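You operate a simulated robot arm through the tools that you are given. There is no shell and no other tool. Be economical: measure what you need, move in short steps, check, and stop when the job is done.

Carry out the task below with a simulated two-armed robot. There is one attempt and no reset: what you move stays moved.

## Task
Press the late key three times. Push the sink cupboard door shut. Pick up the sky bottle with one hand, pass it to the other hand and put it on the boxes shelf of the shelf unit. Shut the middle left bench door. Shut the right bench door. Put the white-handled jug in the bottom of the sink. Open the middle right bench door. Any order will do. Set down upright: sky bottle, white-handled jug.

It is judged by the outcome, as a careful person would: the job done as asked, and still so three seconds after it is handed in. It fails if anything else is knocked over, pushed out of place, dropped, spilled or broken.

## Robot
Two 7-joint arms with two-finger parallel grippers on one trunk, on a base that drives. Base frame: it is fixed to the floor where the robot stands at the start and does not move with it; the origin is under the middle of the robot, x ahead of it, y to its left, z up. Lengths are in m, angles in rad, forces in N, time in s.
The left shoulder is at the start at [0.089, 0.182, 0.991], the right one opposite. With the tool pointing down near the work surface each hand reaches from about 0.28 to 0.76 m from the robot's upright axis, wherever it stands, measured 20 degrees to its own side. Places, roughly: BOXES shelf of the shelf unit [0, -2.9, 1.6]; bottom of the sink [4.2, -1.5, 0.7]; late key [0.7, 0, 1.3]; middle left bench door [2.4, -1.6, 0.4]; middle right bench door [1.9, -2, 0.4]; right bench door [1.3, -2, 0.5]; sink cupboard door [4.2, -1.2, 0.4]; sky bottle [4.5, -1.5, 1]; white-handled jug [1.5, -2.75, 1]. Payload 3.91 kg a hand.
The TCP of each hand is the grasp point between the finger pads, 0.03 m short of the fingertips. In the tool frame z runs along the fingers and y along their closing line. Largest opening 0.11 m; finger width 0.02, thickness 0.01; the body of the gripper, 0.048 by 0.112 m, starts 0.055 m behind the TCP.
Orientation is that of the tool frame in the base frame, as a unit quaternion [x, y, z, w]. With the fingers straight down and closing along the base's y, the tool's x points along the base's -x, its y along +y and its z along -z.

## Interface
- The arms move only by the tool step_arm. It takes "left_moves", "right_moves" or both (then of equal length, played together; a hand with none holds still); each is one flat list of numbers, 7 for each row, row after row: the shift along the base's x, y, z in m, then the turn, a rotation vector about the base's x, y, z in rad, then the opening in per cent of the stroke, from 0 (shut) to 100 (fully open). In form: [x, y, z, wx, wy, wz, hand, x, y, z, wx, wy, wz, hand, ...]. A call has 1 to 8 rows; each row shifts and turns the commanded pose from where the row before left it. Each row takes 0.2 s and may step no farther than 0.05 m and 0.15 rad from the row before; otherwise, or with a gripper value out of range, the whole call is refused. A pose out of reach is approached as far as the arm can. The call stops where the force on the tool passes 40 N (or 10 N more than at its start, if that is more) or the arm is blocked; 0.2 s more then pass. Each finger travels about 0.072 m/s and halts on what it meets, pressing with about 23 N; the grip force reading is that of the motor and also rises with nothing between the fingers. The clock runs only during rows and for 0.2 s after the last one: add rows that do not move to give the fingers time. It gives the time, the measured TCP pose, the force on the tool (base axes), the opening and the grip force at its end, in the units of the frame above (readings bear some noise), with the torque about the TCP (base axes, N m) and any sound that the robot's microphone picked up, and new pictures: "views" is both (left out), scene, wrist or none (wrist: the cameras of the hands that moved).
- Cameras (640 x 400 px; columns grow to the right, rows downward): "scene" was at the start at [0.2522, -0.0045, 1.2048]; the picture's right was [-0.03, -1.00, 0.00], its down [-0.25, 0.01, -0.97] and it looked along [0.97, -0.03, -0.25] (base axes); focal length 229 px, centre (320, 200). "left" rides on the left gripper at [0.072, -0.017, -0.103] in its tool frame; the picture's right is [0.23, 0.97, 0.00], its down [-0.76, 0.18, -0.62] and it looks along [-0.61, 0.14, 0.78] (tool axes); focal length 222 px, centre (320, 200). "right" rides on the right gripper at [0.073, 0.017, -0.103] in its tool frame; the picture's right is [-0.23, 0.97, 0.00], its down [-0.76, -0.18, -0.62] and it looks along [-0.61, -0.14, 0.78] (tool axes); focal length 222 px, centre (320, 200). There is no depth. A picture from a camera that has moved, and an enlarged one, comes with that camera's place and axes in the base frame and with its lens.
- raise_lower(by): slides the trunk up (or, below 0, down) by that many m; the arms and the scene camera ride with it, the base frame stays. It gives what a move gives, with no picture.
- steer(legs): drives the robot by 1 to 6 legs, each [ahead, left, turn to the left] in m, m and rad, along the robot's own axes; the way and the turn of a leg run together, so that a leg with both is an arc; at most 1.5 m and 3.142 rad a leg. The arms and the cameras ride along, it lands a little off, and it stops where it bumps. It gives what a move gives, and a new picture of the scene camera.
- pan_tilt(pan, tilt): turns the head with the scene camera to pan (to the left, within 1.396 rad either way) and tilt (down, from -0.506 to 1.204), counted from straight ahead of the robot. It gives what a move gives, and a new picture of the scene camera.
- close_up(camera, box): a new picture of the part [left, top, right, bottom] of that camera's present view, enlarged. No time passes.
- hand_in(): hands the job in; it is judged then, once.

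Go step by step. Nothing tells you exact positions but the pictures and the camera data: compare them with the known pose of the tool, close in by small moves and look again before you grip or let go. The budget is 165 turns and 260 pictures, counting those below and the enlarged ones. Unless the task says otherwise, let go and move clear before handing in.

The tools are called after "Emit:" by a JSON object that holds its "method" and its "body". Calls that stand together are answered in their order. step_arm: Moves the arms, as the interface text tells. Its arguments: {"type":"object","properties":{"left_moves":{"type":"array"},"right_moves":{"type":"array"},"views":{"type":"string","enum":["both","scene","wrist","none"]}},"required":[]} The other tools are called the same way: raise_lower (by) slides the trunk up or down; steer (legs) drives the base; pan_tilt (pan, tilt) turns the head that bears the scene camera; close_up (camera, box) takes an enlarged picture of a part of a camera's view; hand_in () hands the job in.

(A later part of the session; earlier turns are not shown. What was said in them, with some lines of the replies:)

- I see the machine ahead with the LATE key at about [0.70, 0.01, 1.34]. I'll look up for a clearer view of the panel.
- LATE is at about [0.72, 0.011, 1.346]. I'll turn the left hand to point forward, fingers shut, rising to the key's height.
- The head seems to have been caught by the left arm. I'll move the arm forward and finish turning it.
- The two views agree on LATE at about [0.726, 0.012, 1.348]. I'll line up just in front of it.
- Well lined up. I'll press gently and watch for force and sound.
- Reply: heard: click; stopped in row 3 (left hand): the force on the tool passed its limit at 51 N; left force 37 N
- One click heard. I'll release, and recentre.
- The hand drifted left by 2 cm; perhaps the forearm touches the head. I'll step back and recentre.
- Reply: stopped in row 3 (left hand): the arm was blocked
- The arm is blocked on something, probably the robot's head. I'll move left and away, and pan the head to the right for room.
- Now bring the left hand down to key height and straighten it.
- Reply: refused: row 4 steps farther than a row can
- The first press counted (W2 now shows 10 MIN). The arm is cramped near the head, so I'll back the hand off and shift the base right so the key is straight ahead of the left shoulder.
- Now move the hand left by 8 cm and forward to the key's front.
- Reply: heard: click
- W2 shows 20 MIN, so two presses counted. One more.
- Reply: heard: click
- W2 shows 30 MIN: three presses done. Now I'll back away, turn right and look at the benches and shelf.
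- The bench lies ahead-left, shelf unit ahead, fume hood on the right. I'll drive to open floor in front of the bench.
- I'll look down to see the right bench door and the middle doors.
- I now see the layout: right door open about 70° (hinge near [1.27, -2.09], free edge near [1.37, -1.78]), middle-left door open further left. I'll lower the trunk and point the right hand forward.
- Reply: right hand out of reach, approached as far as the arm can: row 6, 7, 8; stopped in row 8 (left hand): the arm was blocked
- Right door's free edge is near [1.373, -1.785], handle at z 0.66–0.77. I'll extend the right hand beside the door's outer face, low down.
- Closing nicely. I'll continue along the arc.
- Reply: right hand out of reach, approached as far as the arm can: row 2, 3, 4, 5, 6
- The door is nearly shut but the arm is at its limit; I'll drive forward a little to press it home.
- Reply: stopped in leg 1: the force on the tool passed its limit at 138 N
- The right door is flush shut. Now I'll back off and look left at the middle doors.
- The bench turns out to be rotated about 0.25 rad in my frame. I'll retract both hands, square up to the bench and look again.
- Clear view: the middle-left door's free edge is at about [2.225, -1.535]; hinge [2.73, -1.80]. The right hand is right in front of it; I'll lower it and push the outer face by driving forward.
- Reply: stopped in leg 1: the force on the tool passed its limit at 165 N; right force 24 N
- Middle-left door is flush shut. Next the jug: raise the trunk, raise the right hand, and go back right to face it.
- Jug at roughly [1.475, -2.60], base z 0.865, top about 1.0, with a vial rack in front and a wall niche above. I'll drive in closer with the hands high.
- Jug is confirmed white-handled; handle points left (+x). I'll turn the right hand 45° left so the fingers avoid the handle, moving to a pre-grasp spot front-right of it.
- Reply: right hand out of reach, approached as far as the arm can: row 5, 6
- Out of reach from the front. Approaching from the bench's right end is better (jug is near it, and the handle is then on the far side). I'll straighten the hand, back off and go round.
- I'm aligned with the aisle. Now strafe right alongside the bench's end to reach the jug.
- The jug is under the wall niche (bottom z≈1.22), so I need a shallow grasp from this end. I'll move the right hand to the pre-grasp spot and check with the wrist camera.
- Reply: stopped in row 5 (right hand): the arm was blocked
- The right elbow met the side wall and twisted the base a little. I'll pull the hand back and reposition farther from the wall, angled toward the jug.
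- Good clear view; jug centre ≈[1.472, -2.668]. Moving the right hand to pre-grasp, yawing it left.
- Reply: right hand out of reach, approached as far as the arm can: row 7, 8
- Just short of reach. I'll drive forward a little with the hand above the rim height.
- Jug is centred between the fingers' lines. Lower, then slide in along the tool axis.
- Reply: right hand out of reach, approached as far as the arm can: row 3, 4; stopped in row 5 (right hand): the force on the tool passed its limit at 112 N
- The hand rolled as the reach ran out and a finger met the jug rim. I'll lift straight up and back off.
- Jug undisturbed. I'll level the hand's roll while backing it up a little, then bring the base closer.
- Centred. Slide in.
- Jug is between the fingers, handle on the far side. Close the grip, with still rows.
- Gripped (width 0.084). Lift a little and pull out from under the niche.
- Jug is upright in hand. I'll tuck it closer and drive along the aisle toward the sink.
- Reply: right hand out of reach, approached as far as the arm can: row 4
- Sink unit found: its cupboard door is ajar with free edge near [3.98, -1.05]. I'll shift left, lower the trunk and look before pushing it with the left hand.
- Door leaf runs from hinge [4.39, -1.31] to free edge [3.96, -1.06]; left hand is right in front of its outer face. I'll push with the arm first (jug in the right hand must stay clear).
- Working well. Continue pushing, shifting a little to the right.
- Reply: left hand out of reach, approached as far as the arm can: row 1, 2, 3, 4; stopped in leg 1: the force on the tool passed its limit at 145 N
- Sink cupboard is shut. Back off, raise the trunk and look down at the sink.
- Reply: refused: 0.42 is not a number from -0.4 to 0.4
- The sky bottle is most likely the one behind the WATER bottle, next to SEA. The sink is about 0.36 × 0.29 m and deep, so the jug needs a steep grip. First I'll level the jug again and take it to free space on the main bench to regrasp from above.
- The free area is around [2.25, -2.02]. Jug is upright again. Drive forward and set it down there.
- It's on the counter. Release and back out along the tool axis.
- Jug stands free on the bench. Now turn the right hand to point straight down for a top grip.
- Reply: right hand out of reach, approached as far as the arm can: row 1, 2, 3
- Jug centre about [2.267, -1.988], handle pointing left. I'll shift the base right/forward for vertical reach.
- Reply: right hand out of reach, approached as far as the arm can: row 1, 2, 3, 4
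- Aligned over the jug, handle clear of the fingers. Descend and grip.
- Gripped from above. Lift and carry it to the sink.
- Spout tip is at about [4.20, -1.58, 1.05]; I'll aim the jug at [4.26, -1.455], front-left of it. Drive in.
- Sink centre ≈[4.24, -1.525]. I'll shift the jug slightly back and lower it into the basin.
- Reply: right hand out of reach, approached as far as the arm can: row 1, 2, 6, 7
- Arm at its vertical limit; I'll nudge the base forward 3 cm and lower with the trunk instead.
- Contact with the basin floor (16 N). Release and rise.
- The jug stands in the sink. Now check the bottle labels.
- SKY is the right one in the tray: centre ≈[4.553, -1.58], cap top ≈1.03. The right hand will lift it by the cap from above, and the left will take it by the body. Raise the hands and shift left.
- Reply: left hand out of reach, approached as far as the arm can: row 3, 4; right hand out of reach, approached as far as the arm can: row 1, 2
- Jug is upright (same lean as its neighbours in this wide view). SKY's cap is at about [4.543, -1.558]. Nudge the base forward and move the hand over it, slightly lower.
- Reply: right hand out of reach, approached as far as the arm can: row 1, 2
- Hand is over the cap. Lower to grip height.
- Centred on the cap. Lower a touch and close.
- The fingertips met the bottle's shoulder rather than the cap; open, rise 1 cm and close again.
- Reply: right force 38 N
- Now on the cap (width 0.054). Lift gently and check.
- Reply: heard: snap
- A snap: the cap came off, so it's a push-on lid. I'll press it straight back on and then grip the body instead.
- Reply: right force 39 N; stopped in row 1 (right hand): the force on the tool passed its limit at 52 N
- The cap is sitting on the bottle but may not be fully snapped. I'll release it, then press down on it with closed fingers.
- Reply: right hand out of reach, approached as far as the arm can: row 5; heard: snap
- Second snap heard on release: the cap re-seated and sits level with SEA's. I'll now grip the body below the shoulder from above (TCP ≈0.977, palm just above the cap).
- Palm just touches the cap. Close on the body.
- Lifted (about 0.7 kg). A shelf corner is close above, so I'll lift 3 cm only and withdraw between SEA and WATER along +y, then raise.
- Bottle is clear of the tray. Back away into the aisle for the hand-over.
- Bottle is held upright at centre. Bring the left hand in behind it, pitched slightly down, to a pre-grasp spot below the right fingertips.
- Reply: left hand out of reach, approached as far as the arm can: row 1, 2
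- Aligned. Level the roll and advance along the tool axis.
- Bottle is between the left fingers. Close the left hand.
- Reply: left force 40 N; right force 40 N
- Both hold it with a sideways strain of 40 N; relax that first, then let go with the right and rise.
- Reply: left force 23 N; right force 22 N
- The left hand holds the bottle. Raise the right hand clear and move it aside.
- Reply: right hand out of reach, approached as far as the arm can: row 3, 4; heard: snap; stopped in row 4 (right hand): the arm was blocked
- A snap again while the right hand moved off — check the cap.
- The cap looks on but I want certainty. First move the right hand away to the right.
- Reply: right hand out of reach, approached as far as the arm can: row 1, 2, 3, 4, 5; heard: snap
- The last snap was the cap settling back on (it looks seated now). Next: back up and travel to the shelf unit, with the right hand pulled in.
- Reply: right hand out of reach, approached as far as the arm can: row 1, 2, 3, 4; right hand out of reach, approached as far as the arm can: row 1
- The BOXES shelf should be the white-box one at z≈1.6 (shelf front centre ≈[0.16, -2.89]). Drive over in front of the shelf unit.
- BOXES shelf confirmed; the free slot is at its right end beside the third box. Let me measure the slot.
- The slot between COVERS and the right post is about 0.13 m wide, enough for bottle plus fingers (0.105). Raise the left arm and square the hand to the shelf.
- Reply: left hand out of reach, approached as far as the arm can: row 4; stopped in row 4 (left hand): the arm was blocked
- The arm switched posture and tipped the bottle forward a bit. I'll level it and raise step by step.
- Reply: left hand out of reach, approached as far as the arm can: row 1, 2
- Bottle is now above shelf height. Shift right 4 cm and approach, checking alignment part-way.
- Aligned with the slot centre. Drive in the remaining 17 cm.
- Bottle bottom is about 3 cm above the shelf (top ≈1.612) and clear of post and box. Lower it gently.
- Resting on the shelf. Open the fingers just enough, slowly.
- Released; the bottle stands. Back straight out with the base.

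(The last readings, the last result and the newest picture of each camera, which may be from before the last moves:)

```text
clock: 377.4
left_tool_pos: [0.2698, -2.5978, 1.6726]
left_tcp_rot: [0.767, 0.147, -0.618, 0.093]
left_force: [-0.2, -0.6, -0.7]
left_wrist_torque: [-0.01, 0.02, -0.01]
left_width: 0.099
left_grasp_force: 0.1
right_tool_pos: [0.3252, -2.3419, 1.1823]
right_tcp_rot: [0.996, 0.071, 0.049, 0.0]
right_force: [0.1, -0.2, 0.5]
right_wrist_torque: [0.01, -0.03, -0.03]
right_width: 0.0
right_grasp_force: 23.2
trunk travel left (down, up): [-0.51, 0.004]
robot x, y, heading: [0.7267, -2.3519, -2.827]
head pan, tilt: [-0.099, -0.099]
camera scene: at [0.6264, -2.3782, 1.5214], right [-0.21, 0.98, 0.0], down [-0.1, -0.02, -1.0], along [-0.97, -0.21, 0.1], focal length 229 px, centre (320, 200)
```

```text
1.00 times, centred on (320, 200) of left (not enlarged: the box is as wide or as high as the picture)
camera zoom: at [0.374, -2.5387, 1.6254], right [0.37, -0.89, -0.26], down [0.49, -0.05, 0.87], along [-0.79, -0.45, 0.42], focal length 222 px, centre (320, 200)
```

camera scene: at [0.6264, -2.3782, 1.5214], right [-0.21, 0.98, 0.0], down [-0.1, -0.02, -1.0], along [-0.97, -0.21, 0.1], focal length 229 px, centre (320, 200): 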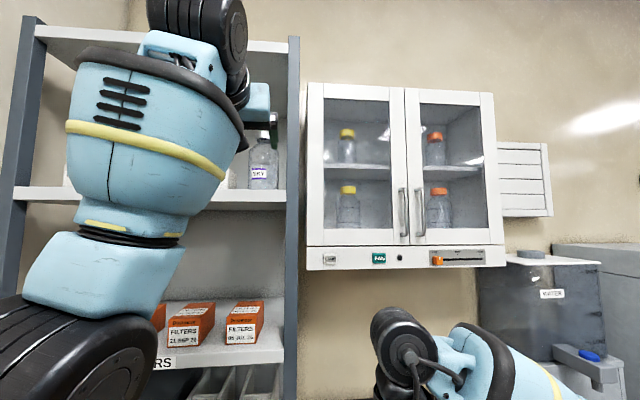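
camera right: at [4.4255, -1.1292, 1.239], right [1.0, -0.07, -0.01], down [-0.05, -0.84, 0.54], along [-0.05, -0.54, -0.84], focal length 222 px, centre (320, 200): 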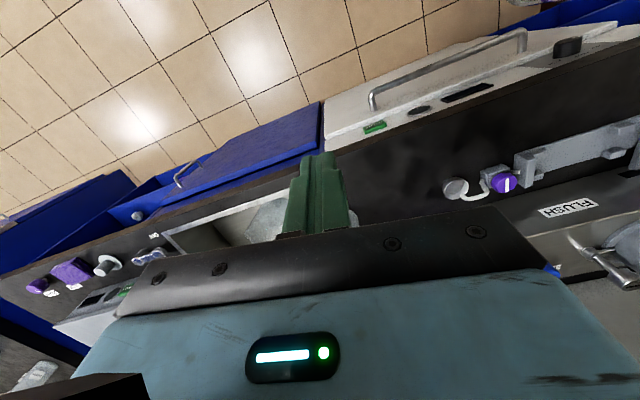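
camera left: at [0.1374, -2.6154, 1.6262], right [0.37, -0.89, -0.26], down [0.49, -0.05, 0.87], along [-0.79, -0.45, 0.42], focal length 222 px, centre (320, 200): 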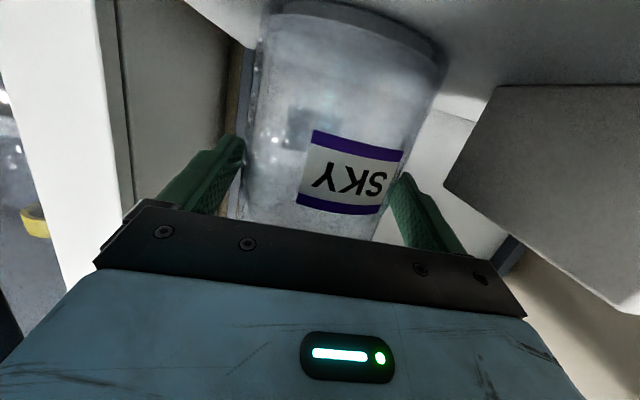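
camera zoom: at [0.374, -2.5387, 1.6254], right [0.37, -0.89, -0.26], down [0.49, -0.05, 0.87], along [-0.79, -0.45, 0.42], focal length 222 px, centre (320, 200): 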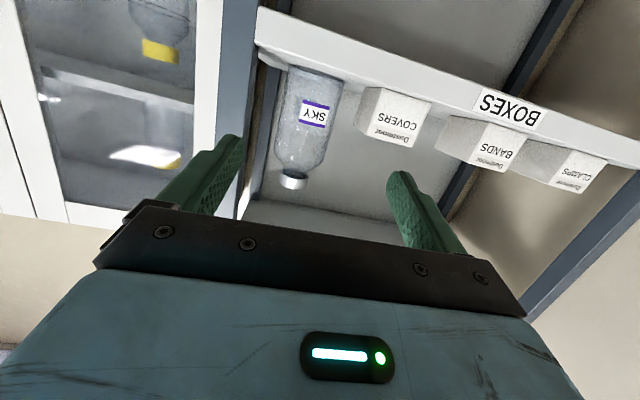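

SKY stands on the BOXES shelf, cap on. Last: open the middle right bench door. Drive back along the aisle to face it.

Emit:
{"method": "steer", "body": {"legs": [[-0.1, 0, 0], [0, -1.25, 0], [0, 0, 1.563], [0, 1.4, 0]]}}

Emit:
{"method": "raise_lower", "body": {"by": -0.4}}

Emit:
{"method": "pan_tilt", "body": {"pan": 0.0, "tilt": 0.5}}

```text
clock: 405.2
left_tool_pos: [1.985, -1.1447, 1.6743]
left_tcp_rot: [0.438, 0.646, -0.372, 0.503]
left_force: [0.3, -0.8, 0.1]
left_wrist_torque: [0.02, 0.0, 0.0]
left_width: 0.0991
left_grasp_force: 0.1
right_tool_pos: [1.7299, -1.0898, 1.1839]
right_tcp_rot: [0.653, 0.756, 0.035, -0.034]
right_force: [0.3, 0.5, 0.1]
right_wrist_torque: [0.02, 0.02, -0.02]
right_width: 0.0
right_grasp_force: 23.4
trunk travel left (down, up): [-0.51, 0.004]
robot x, y, heading: [1.7378, -0.686, -1.255]
head pan, tilt: [-0.099, -0.099]
camera scene: at [1.7633, -0.79, 1.5216], right [-0.98, -0.22, 0.0], down [0.02, -0.1, -1.0], along [0.21, -0.97, 0.1], focal length 229 px, centre (320, 200)
```

scene: 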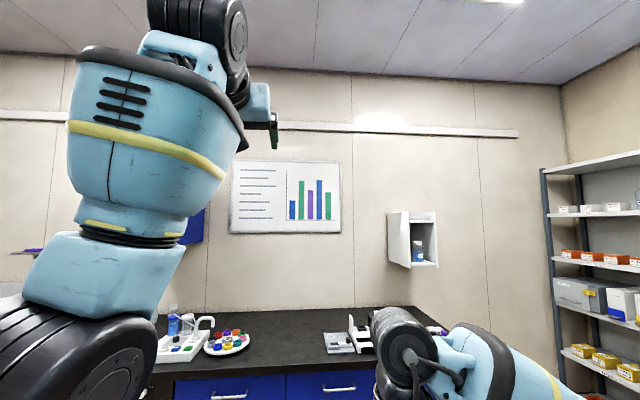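

```text
clock: 406.8
left_tool_pos: [2.0315, -1.2151, 1.4551]
left_tcp_rot: [0.454, 0.702, -0.319, 0.447]
left_force: [0.3, -0.6, -0.3]
left_wrist_torque: [-0.01, 0.0, 0.03]
left_width: 0.0988
left_grasp_force: 0.2
right_tool_pos: [1.7305, -1.0928, 1.0487]
right_tcp_rot: [0.653, 0.755, 0.039, -0.041]
right_force: [-0.4, -0.4, 0.2]
right_wrist_torque: [0.0, 0.02, -0.01]
right_width: 0.0
right_grasp_force: 22.8
trunk travel left (down, up): [-0.382, 0.132]
robot x, y, heading: [1.7423, -0.6882, -1.253]
head pan, tilt: [-0.099, -0.099]
stopped: the arm was blocked; the commanded pose is now the measured one
```

```text
clock: 407.8
left_tool_pos: [2.0314, -1.2112, 1.458]
left_tcp_rot: [0.454, 0.7, -0.322, 0.447]
left_force: [0.5, -0.1, -0.4]
left_wrist_torque: [-0.02, 0.01, 0.01]
left_width: 0.0988
left_grasp_force: 0.0
right_tool_pos: [1.7298, -1.0901, 1.0501]
right_tcp_rot: [0.654, 0.754, 0.039, -0.04]
right_force: [-0.4, 0.0, -0.3]
right_wrist_torque: [0.0, -0.01, 0.0]
right_width: 0.0
right_grasp_force: 23.4
trunk travel left (down, up): [-0.382, 0.132]
robot x, y, heading: [1.7408, -0.6902, -1.252]
head pan, tilt: [0.0, 0.499]
camera scene: at [1.806, -0.8926, 1.3167], right [-0.95, -0.31, 0.0], down [-0.15, 0.45, -0.88], along [0.27, -0.83, -0.48], focal length 229 px, centre (320, 200)
```

scene: 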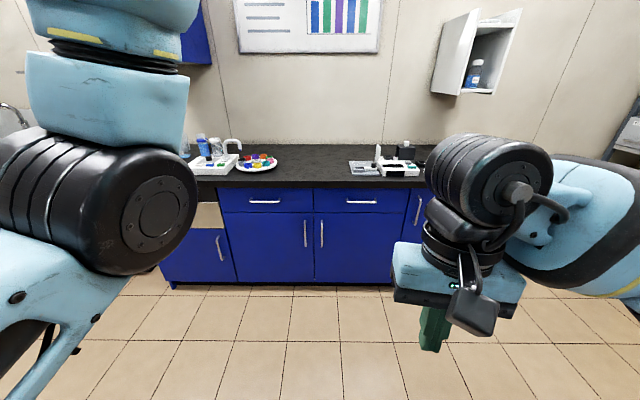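

The trunk stopped because the raised left arm was in the way. Lower the left arm first, then the trunk.

Emit:
{"method": "step_arm", "body": {"left_moves": [0.02, -0.015, -0.04, 0, 0, 0, 50, 0.02, -0.015, -0.04, 0, 0, 0, 0, 0.02, -0.01, -0.04, 0, 0, 0, 0, 0.02, 0, -0.04, 0, 0, 0, 0, 0.01, 0, -0.045, 0, 0, 0, 0, 0.0, 0, -0.045, 0, 0, 0, 0, 0.0, 0, -0.045, 0, 0, 0, 0], "views": "none"}}

Emit:
{"method": "raise_lower", "body": {"by": -0.33}}

Emit:
{"method": "pan_tilt", "body": {"pan": 0.0, "tilt": 0.3}}

```text
clock: 409.4
left_tool_pos: [2.1207, -1.2527, 1.1636]
left_tcp_rot: [0.454, 0.7, -0.321, 0.447]
left_force: [-0.8, -0.1, 0.1]
left_wrist_torque: [0.02, 0.0, -0.03]
left_width: 0.0
left_grasp_force: 22.6
right_tool_pos: [1.7306, -1.0921, 1.0498]
right_tcp_rot: [0.654, 0.754, 0.039, -0.04]
right_force: [0.0, 0.1, 0.2]
right_wrist_torque: [-0.01, 0.02, 0.01]
right_width: 0.0
right_grasp_force: 23.5
trunk travel left (down, up): [-0.382, 0.132]
robot x, y, heading: [1.7396, -0.6902, -1.254]
head pan, tilt: [0.0, 0.499]
```

```text
clock: 412.6
left_tool_pos: [2.1197, -1.2519, 0.8329]
left_tcp_rot: [0.454, 0.7, -0.321, 0.448]
left_force: [0.3, 0.9, 0.1]
left_wrist_torque: [0.0, -0.02, -0.01]
left_width: 0.0
left_grasp_force: 23.1
right_tool_pos: [1.7301, -1.0905, 0.7201]
right_tcp_rot: [0.654, 0.754, 0.039, -0.039]
right_force: [-0.5, -0.3, -0.4]
right_wrist_torque: [0.0, 0.0, -0.03]
right_width: 0.0003
right_grasp_force: 22.9
trunk travel left (down, up): [-0.052, 0.462]
robot x, y, heading: [1.7413, -0.6897, -1.258]
head pan, tilt: [0.0, 0.499]
```

```text
clock: 413.3
left_tool_pos: [2.119, -1.2509, 0.8323]
left_tcp_rot: [0.454, 0.7, -0.322, 0.447]
left_force: [-0.6, 0.2, 0.1]
left_wrist_torque: [0.01, -0.01, 0.0]
left_width: 0.0
left_grasp_force: 23.2
right_tool_pos: [1.7299, -1.0909, 0.7191]
right_tcp_rot: [0.654, 0.755, 0.039, -0.04]
right_force: [0.1, 0.4, -0.1]
right_wrist_torque: [0.01, -0.02, 0.02]
right_width: 0.0003
right_grasp_force: 22.9
trunk travel left (down, up): [-0.052, 0.462]
robot x, y, heading: [1.7395, -0.6875, -1.253]
head pan, tilt: [0.0, 0.3]
camera scene: at [1.8425, -1.0037, 0.9742], right [-0.95, -0.31, 0.0], down [-0.09, 0.28, -0.96], along [0.3, -0.91, -0.3], focal length 229 px, centre (320, 200)
```

scene: 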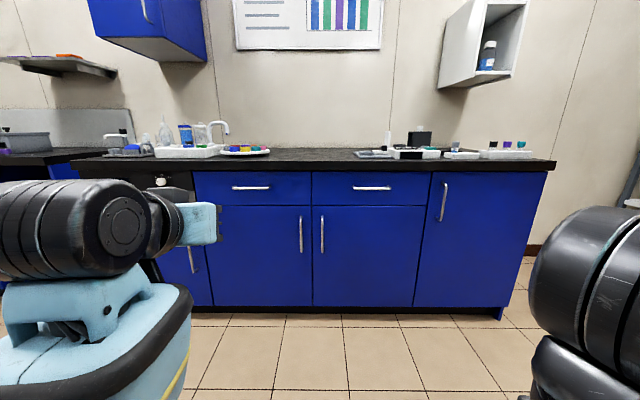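

All doors shut; the middle-right handle is at about [2.123, -1.882], z 0.45–0.61, hinge near [1.705, -2.05]. Point the right hand forward while extending it.

Emit:
{"method": "step_arm", "body": {"right_moves": [0.014, -0.043, -0.015, -0.14, -0.046, 0.02, 60, 0.014, -0.043, -0.015, -0.14, -0.046, 0.02, 60, 0.014, -0.043, -0.015, -0.14, -0.046, 0.02, 60, 0.014, -0.043, -0.02, -0.14, -0.046, 0.02, 60, 0.014, -0.043, -0.02, -0.14, -0.046, 0.02, 60, 0.014, -0.043, -0.02, -0.14, -0.046, 0.02, 60, 0.014, -0.043, -0.02, -0.14, -0.046, 0.02, 60, 0.01, -0.03, -0.02, 0, 0, 0.0, 60], "views": "both"}}

```text
clock: 415.1
left_tool_pos: [2.1194, -1.2508, 0.8339]
left_tcp_rot: [0.454, 0.7, -0.321, 0.448]
left_force: [-0.4, 0.2, -0.7]
left_wrist_torque: [-0.06, -0.02, -0.01]
left_width: 0.0
left_grasp_force: 22.9
right_tool_pos: [1.8365, -1.4213, 0.5758]
right_tcp_rot: [0.529, 0.723, -0.222, 0.385]
right_force: [-0.2, 0.4, -0.6]
right_wrist_torque: [-0.01, 0.01, -0.02]
right_width: 0.0659
right_grasp_force: 0.0
trunk travel left (down, up): [-0.052, 0.462]
robot x, y, heading: [1.7375, -0.6867, -1.257]
head pan, tilt: [0.0, 0.3]
camera scene: at [1.8425, -1.0038, 0.9742], right [-0.95, -0.31, 0.0], down [-0.09, 0.28, -0.96], along [0.3, -0.91, -0.3], focal length 229 px, centre (320, 200)
camera right: at [1.81, -1.2979, 0.5832], right [0.94, 0.2, 0.26], down [-0.26, -0.06, 0.96], along [0.21, -0.98, 0.0], focal length 222 px, centre (320, 200)
```

scene: 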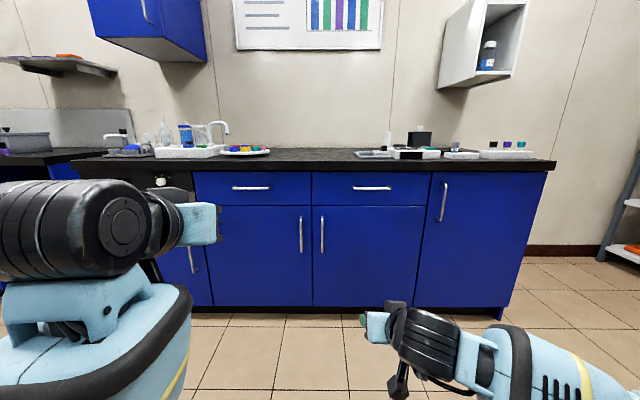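
right: 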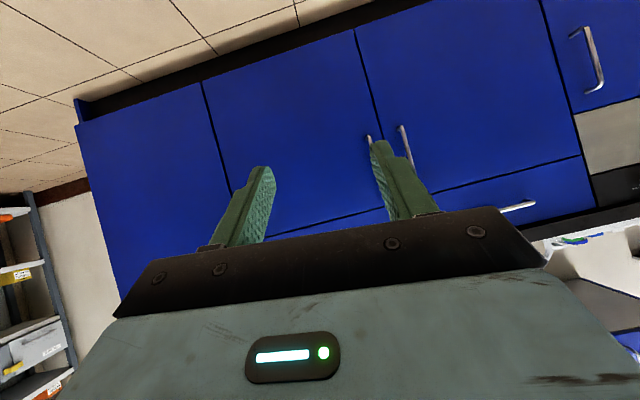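

Emit:
{"method": "steer", "body": {"legs": [[0.4, 0.13, 0]]}}

Emit:
{"method": "step_arm", "body": {"right_moves": [0, 0, -0.03, 0, 0, 0.0, 60], "views": "wrist"}}

```text
clock: 417.7
left_tool_pos: [2.3675, -1.593, 0.833]
left_tcp_rot: [0.454, 0.7, -0.322, 0.448]
left_force: [-0.1, -0.5, 0.3]
left_wrist_torque: [-0.01, -0.02, -0.03]
left_width: 0.0
left_grasp_force: 22.4
right_tool_pos: [2.0844, -1.7623, 0.5768]
right_tcp_rot: [0.529, 0.723, -0.221, 0.385]
right_force: [0.3, -0.5, 0.0]
right_wrist_torque: [0.01, 0.02, 0.05]
right_width: 0.066
right_grasp_force: 0.1
trunk travel left (down, up): [-0.052, 0.462]
robot x, y, heading: [1.9896, -1.0311, -1.258]
head pan, tilt: [0.0, 0.3]
camera scene: at [2.0903, -1.3456, 0.9742], right [-0.95, -0.31, 0.0], down [-0.09, 0.28, -0.96], along [0.3, -0.91, -0.3], focal length 229 px, centre (320, 200)
```

scene: 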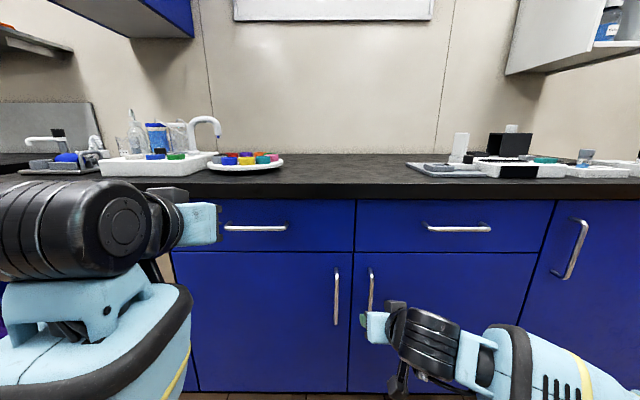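

```text
clock: 418.1
left_tool_pos: [2.3681, -1.5928, 0.8324]
left_tcp_rot: [0.454, 0.7, -0.322, 0.447]
left_force: [0.0, -0.3, 0.6]
left_wrist_torque: [-0.02, 0.05, -0.01]
left_width: 0.0
left_grasp_force: 23.3
right_tool_pos: [2.0857, -1.7636, 0.5468]
right_tcp_rot: [0.528, 0.723, -0.221, 0.385]
right_force: [0.3, -0.9, 0.0]
right_wrist_torque: [0.01, 0.0, -0.01]
right_width: 0.0657
right_grasp_force: 0.2
trunk travel left (down, up): [-0.052, 0.462]
robot x, y, heading: [1.9919, -1.0335, -1.251]
head pan, tilt: [0.0, 0.3]
camera right: at [2.0588, -1.6399, 0.5541], right [0.94, 0.2, 0.27], down [-0.26, -0.06, 0.96], along [0.21, -0.98, -0.01], focal length 222 px, centre (320, 200)
```

right: 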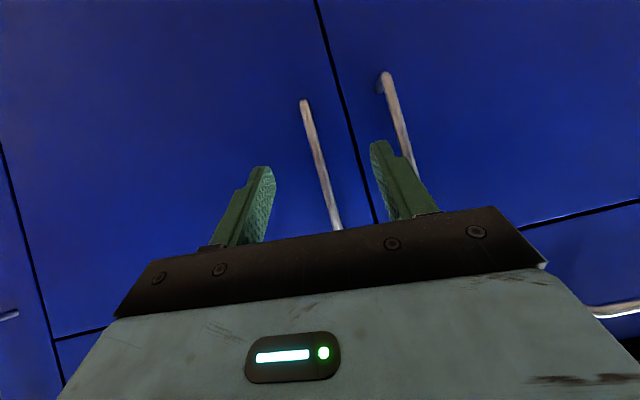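

Handle is right between the fingers' lines. Advance 12 cm with the arm.

Emit:
{"method": "step_arm", "body": {"right_moves": [0.009, -0.0285, -0.004, 0, 0, 0, 60, 0.009, -0.0285, -0.004, 0, 0, 0, 60, 0.009, -0.0285, -0.004, 0, 0, 0, 60, 0.009, -0.026, -0.004, 0, 0, 0, 60], "views": "both"}}

```text
clock: 419.1
left_tool_pos: [2.3673, -1.5934, 0.8325]
left_tcp_rot: [0.454, 0.699, -0.323, 0.449]
left_force: [0.5, 0.3, 0.0]
left_wrist_torque: [0.0, 0.0, 0.01]
left_width: 0.0
left_grasp_force: 23.1
right_tool_pos: [2.1202, -1.8767, 0.5308]
right_tcp_rot: [0.53, 0.723, -0.221, 0.384]
right_force: [-0.1, 0.7, -0.1]
right_wrist_torque: [0.0, 0.01, -0.02]
right_width: 0.0659
right_grasp_force: 0.2
trunk travel left (down, up): [-0.052, 0.462]
robot x, y, heading: [1.9876, -1.0275, -1.253]
head pan, tilt: [0.0, 0.3]
camera scene: at [2.0903, -1.3456, 0.9742], right [-0.95, -0.31, 0.0], down [-0.09, 0.28, -0.96], along [0.3, -0.91, -0.3], focal length 229 px, centre (320, 200)
camera right: at [2.0942, -1.7517, 0.5376], right [0.94, 0.2, 0.26], down [-0.26, -0.06, 0.96], along [0.21, -0.98, -0.01], focal length 222 px, centre (320, 200)
```

scene: 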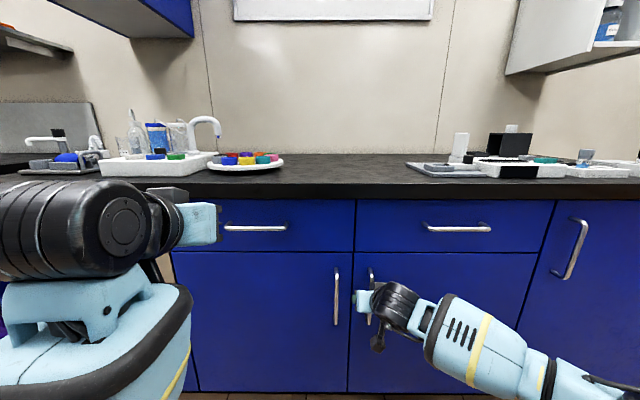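
right: 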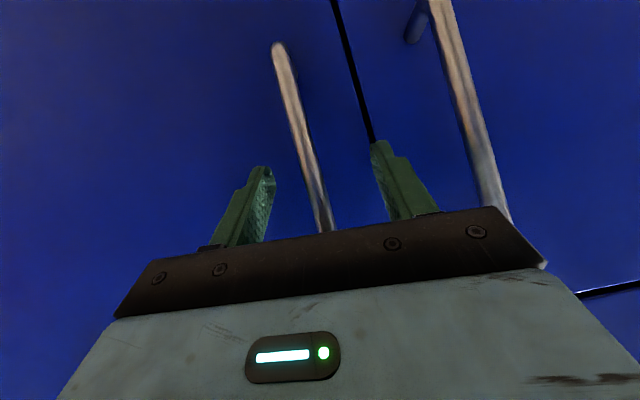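

Emit:
{"method": "step_arm", "body": {"right_moves": [0, 0, 0, 0, 0, 0, 30, 0, 0, 0, 0, 0, 0, 0, 0, 0, 0, 0, 0, 0, 0, 0, 0, 0, 0, 0, 0, 0], "views": "wrist"}}

```text
clock: 420.1
left_tool_pos: [2.3667, -1.5942, 0.8332]
left_tcp_rot: [0.455, 0.699, -0.322, 0.448]
left_force: [-0.1, -0.5, 0.3]
left_wrist_torque: [-0.01, -0.01, 0.0]
left_width: 0.0001
left_grasp_force: 23.1
right_tool_pos: [2.1189, -1.8761, 0.531]
right_tcp_rot: [0.53, 0.722, -0.224, 0.383]
right_force: [-10.5, -4.6, 0.8]
right_wrist_torque: [-0.22, 1.36, -0.1]
right_width: 0.0132
right_grasp_force: 45.3
trunk travel left (down, up): [-0.052, 0.462]
robot x, y, heading: [1.991, -1.0285, -1.251]
head pan, tilt: [0.0, 0.3]
camera right: at [2.0916, -1.7528, 0.5375], right [0.95, 0.19, 0.26], down [-0.25, -0.06, 0.97], along [0.2, -0.98, -0.01], focal length 222 px, centre (320, 200)
```

right: 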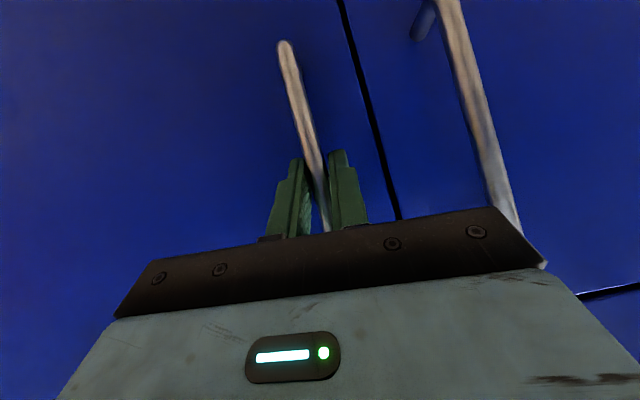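

Handle gripped. Swing the door open by driving an arc about its hinge.

Emit:
{"method": "steer", "body": {"legs": [[-0.119, -0.176, 0.2]]}}

```text
clock: 422.3
left_tool_pos: [2.2634, -1.4693, 0.833]
left_tcp_rot: [0.382, 0.742, -0.275, 0.478]
left_force: [1.1, 1.0, 1.1]
left_wrist_torque: [0.01, -0.01, 0.0]
left_width: 0.0
left_grasp_force: 23.1
right_tool_pos: [2.075, -1.7992, 0.5307]
right_tcp_rot: [0.457, 0.77, -0.186, 0.403]
right_force: [-24.6, -17.3, 5.3]
right_wrist_torque: [-0.89, 1.04, -0.17]
right_width: 0.0135
right_grasp_force: 45.1
trunk travel left (down, up): [-0.052, 0.462]
robot x, y, heading: [1.7787, -0.991, -1.052]
head pan, tilt: [0.0, 0.3]
camera scene: at [1.9424, -1.2822, 0.9744], right [-0.87, -0.49, 0.0], down [-0.14, 0.26, -0.96], along [0.47, -0.83, -0.3], focal length 229 px, centre (320, 200)
```

scene: 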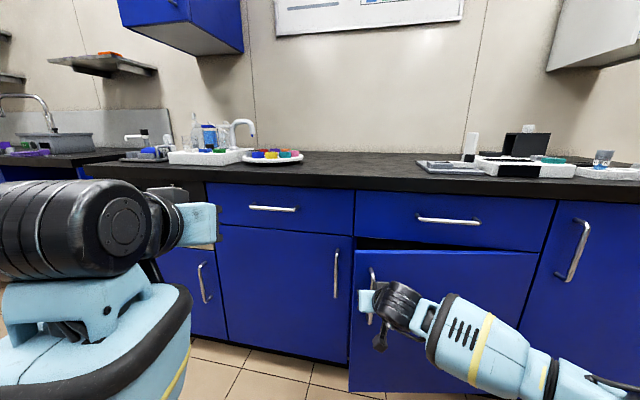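

Opening smoothly. Continue the arc.

Emit:
{"method": "steer", "body": {"legs": [[-0.178, -0.272, 0.3]]}}

```text
clock: 425.3
left_tool_pos: [2.0625, -1.3317, 0.8323]
left_tcp_rot: [0.265, 0.791, -0.2, 0.514]
left_force: [-0.1, -0.3, 0.3]
left_wrist_torque: [0.0, 0.01, -0.01]
left_width: 0.0
left_grasp_force: 22.6
right_tool_pos: [1.9779, -1.7007, 0.53]
right_tcp_rot: [0.335, 0.831, -0.123, 0.426]
right_force: [11.0, 13.2, -2.2]
right_wrist_torque: [-0.81, 0.74, 0.09]
right_width: 0.0132
right_grasp_force: 45.2
trunk travel left (down, up): [-0.052, 0.462]
robot x, y, heading: [1.4565, -1.0257, -0.752]
head pan, tilt: [0.0, 0.3]
camera scene: at [1.6983, -1.2474, 0.9742], right [-0.68, -0.73, 0.0], down [-0.22, 0.2, -0.96], along [0.7, -0.65, -0.3], focal length 229 px, centre (320, 200)
```

scene: 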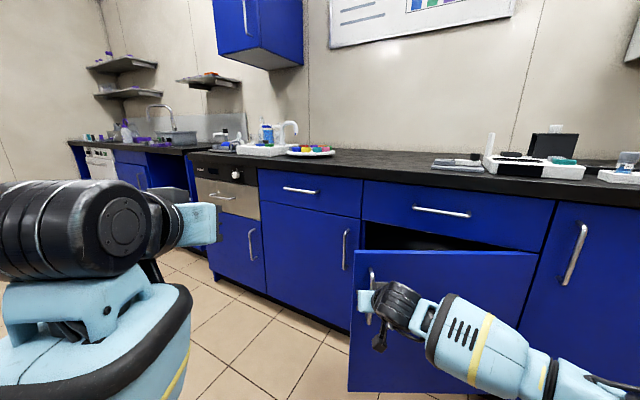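

Emit:
{"method": "steer", "body": {"legs": [[-0.235, -0.354, 0.4]]}}

```text
clock: 429.0
left_tool_pos: [1.7566, -1.2455, 0.8339]
left_tcp_rot: [0.098, 0.828, -0.09, 0.544]
left_force: [-0.1, 0.0, 0.9]
left_wrist_torque: [0.01, -0.02, 0.02]
left_width: 0.0
left_grasp_force: 23.1
right_tool_pos: [1.8288, -1.6261, 0.5299]
right_tcp_rot: [0.162, 0.881, -0.039, 0.442]
right_force: [-9.6, -31.1, 9.4]
right_wrist_torque: [-1.24, 0.54, -0.25]
right_width: 0.0135
right_grasp_force: 44.8
trunk travel left (down, up): [-0.052, 0.462]
robot x, y, heading: [1.0774, -1.2029, -0.333]
head pan, tilt: [0.0, 0.3]
camera scene: at [1.3882, -1.316, 0.9745], right [-0.33, -0.94, 0.0], down [-0.28, 0.1, -0.96], along [0.9, -0.31, -0.29], focal length 229 px, centre (320, 200)
```

scene: 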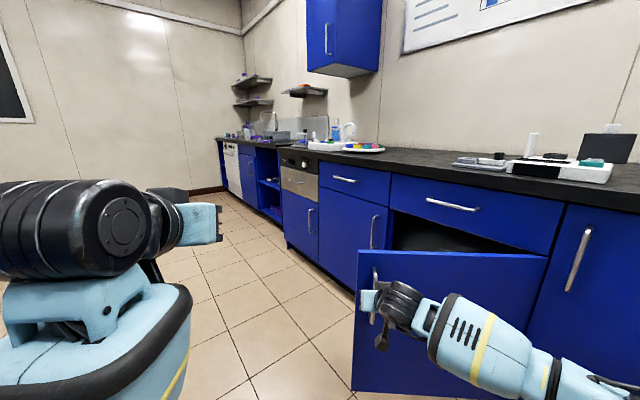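

About 52° open; one more bit of arc.

Emit:
{"method": "steer", "body": {"legs": [[-0.17, -0.275, 0.3]]}}

```text
clock: 432.0
left_tool_pos: [1.5196, -1.2778, 0.8317]
left_tcp_rot: [-0.032, 0.834, -0.006, 0.551]
left_force: [-0.4, -0.7, 0.7]
left_wrist_torque: [0.0, 0.03, -0.02]
left_width: 0.0
left_grasp_force: 23.2
right_tool_pos: [1.7012, -1.6093, 0.5309]
right_tcp_rot: [0.018, 0.896, 0.036, 0.442]
right_force: [0.8, 39.1, -9.0]
right_wrist_torque: [-0.99, 0.35, 0.31]
right_width: 0.0135
right_grasp_force: 44.9
trunk travel left (down, up): [-0.052, 0.462]
robot x, y, heading: [0.8597, -1.4456, -0.027]
head pan, tilt: [0.0, 0.3]
camera scene: at [1.1901, -1.4559, 0.9739], right [-0.03, -1.0, 0.0], down [-0.3, 0.01, -0.95], along [0.95, -0.03, -0.3], focal length 229 px, centre (320, 200)
```

scene: 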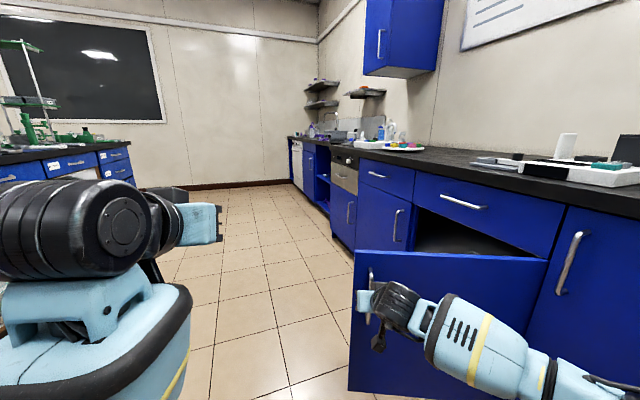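

The door stands about 70° open. Release the handle and back away.

Emit:
{"method": "step_arm", "body": {"right_moves": [0, -0.003, 0, 0, 0, 0, 20, 0, 0, 0, 0, 0, 0, 45, 0, 0, 0, 0, 0, 0, 60, -0.035, 0.0, 0.01, 0, 0, 0, 60, -0.035, 0, 0.01, 0, 0, 0, 60, -0.035, 0, 0.01, 0, 0, 0, 60], "views": "scene"}}

Emit:
{"method": "steer", "body": {"legs": [[-0.3, 0, 0]]}}

```text
clock: 433.4
left_tool_pos: [1.5176, -1.28, 0.8335]
left_tcp_rot: [-0.031, 0.833, -0.005, 0.552]
left_force: [0.2, -0.1, 0.1]
left_wrist_torque: [0.02, 0.01, -0.02]
left_width: 0.0
left_grasp_force: 23.2
right_tool_pos: [1.5959, -1.612, 0.5623]
right_tcp_rot: [0.019, 0.896, 0.036, 0.442]
right_force: [0.3, 1.0, 0.7]
right_wrist_torque: [-0.03, -0.01, 0.02]
right_width: 0.0659
right_grasp_force: 0.1
trunk travel left (down, up): [-0.052, 0.462]
robot x, y, heading: [0.8621, -1.4453, -0.028]
head pan, tilt: [0.0, 0.3]
camera scene: at [1.1892, -1.4578, 0.9743], right [-0.03, -1.0, 0.0], down [-0.3, 0.01, -0.96], along [0.95, -0.03, -0.3], focal length 229 px, centre (320, 200)
```

scene: 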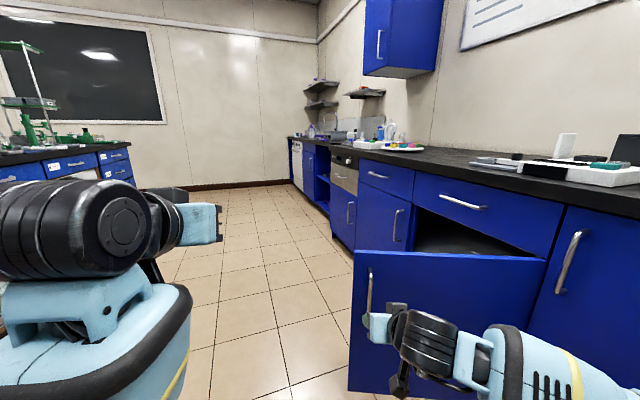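

```text
clock: 435.4
left_tool_pos: [1.222, -1.2736, 0.8324]
left_tcp_rot: [-0.029, 0.833, -0.006, 0.552]
left_force: [-0.2, 0.1, 0.7]
left_wrist_torque: [-0.03, -0.02, 0.04]
left_width: 0.0
left_grasp_force: 22.6
right_tool_pos: [1.296, -1.6069, 0.5617]
right_tcp_rot: [0.02, 0.896, 0.036, 0.443]
right_force: [0.1, 0.2, 0.5]
right_wrist_torque: [0.02, -0.02, -0.05]
right_width: 0.0658
right_grasp_force: 0.0
trunk travel left (down, up): [-0.052, 0.462]
robot x, y, heading: [0.5637, -1.439, -0.032]
head pan, tilt: [0.0, 0.3]
camera scene: at [0.8916, -1.4503, 0.9743], right [-0.04, -1.0, 0.0], down [-0.3, 0.01, -0.96], along [0.95, -0.03, -0.3], focal length 229 px, centre (320, 200)
```

scene: 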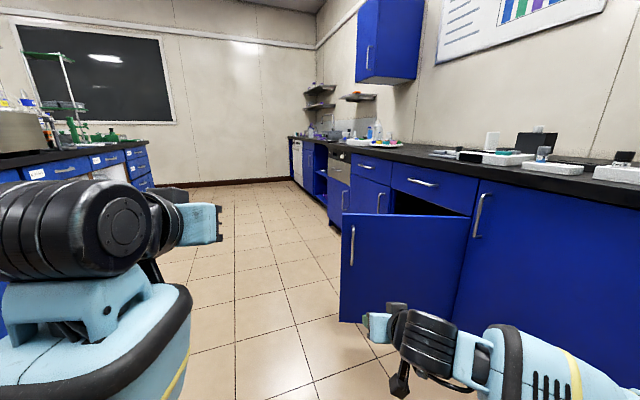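

The middle right door stands open, the other bench doors and the sink cupboard are shut, the jug is in the sink and SKY is on the BOXES shelf. Handing in.

Emit:
{"method": "hand_in", "body": {}}

```text
The job is handed in.
```

I finished every part of the task and handed it in; I haven't had a verdict yet.

- **Late key:** I pressed it three times. The W2 line went from 0 to 30 MIN, 10 at a time.
- **Doors:** The sink cupboard, middle left bench and right bench doors are shut. The middle right bench door stands about 70° open.
- **White-handled jug:** It stands upright in the bottom of the sink. I set it down once on the bench to get a better grip.
- **Sky bottle:** I picked it up with the right hand, passed it to the left and stood it upright on the BOXES shelf. Its lid popped off on the first grip and was knocked again during the hand-over. Each time I heard it snap back, and it looked on at the last view.
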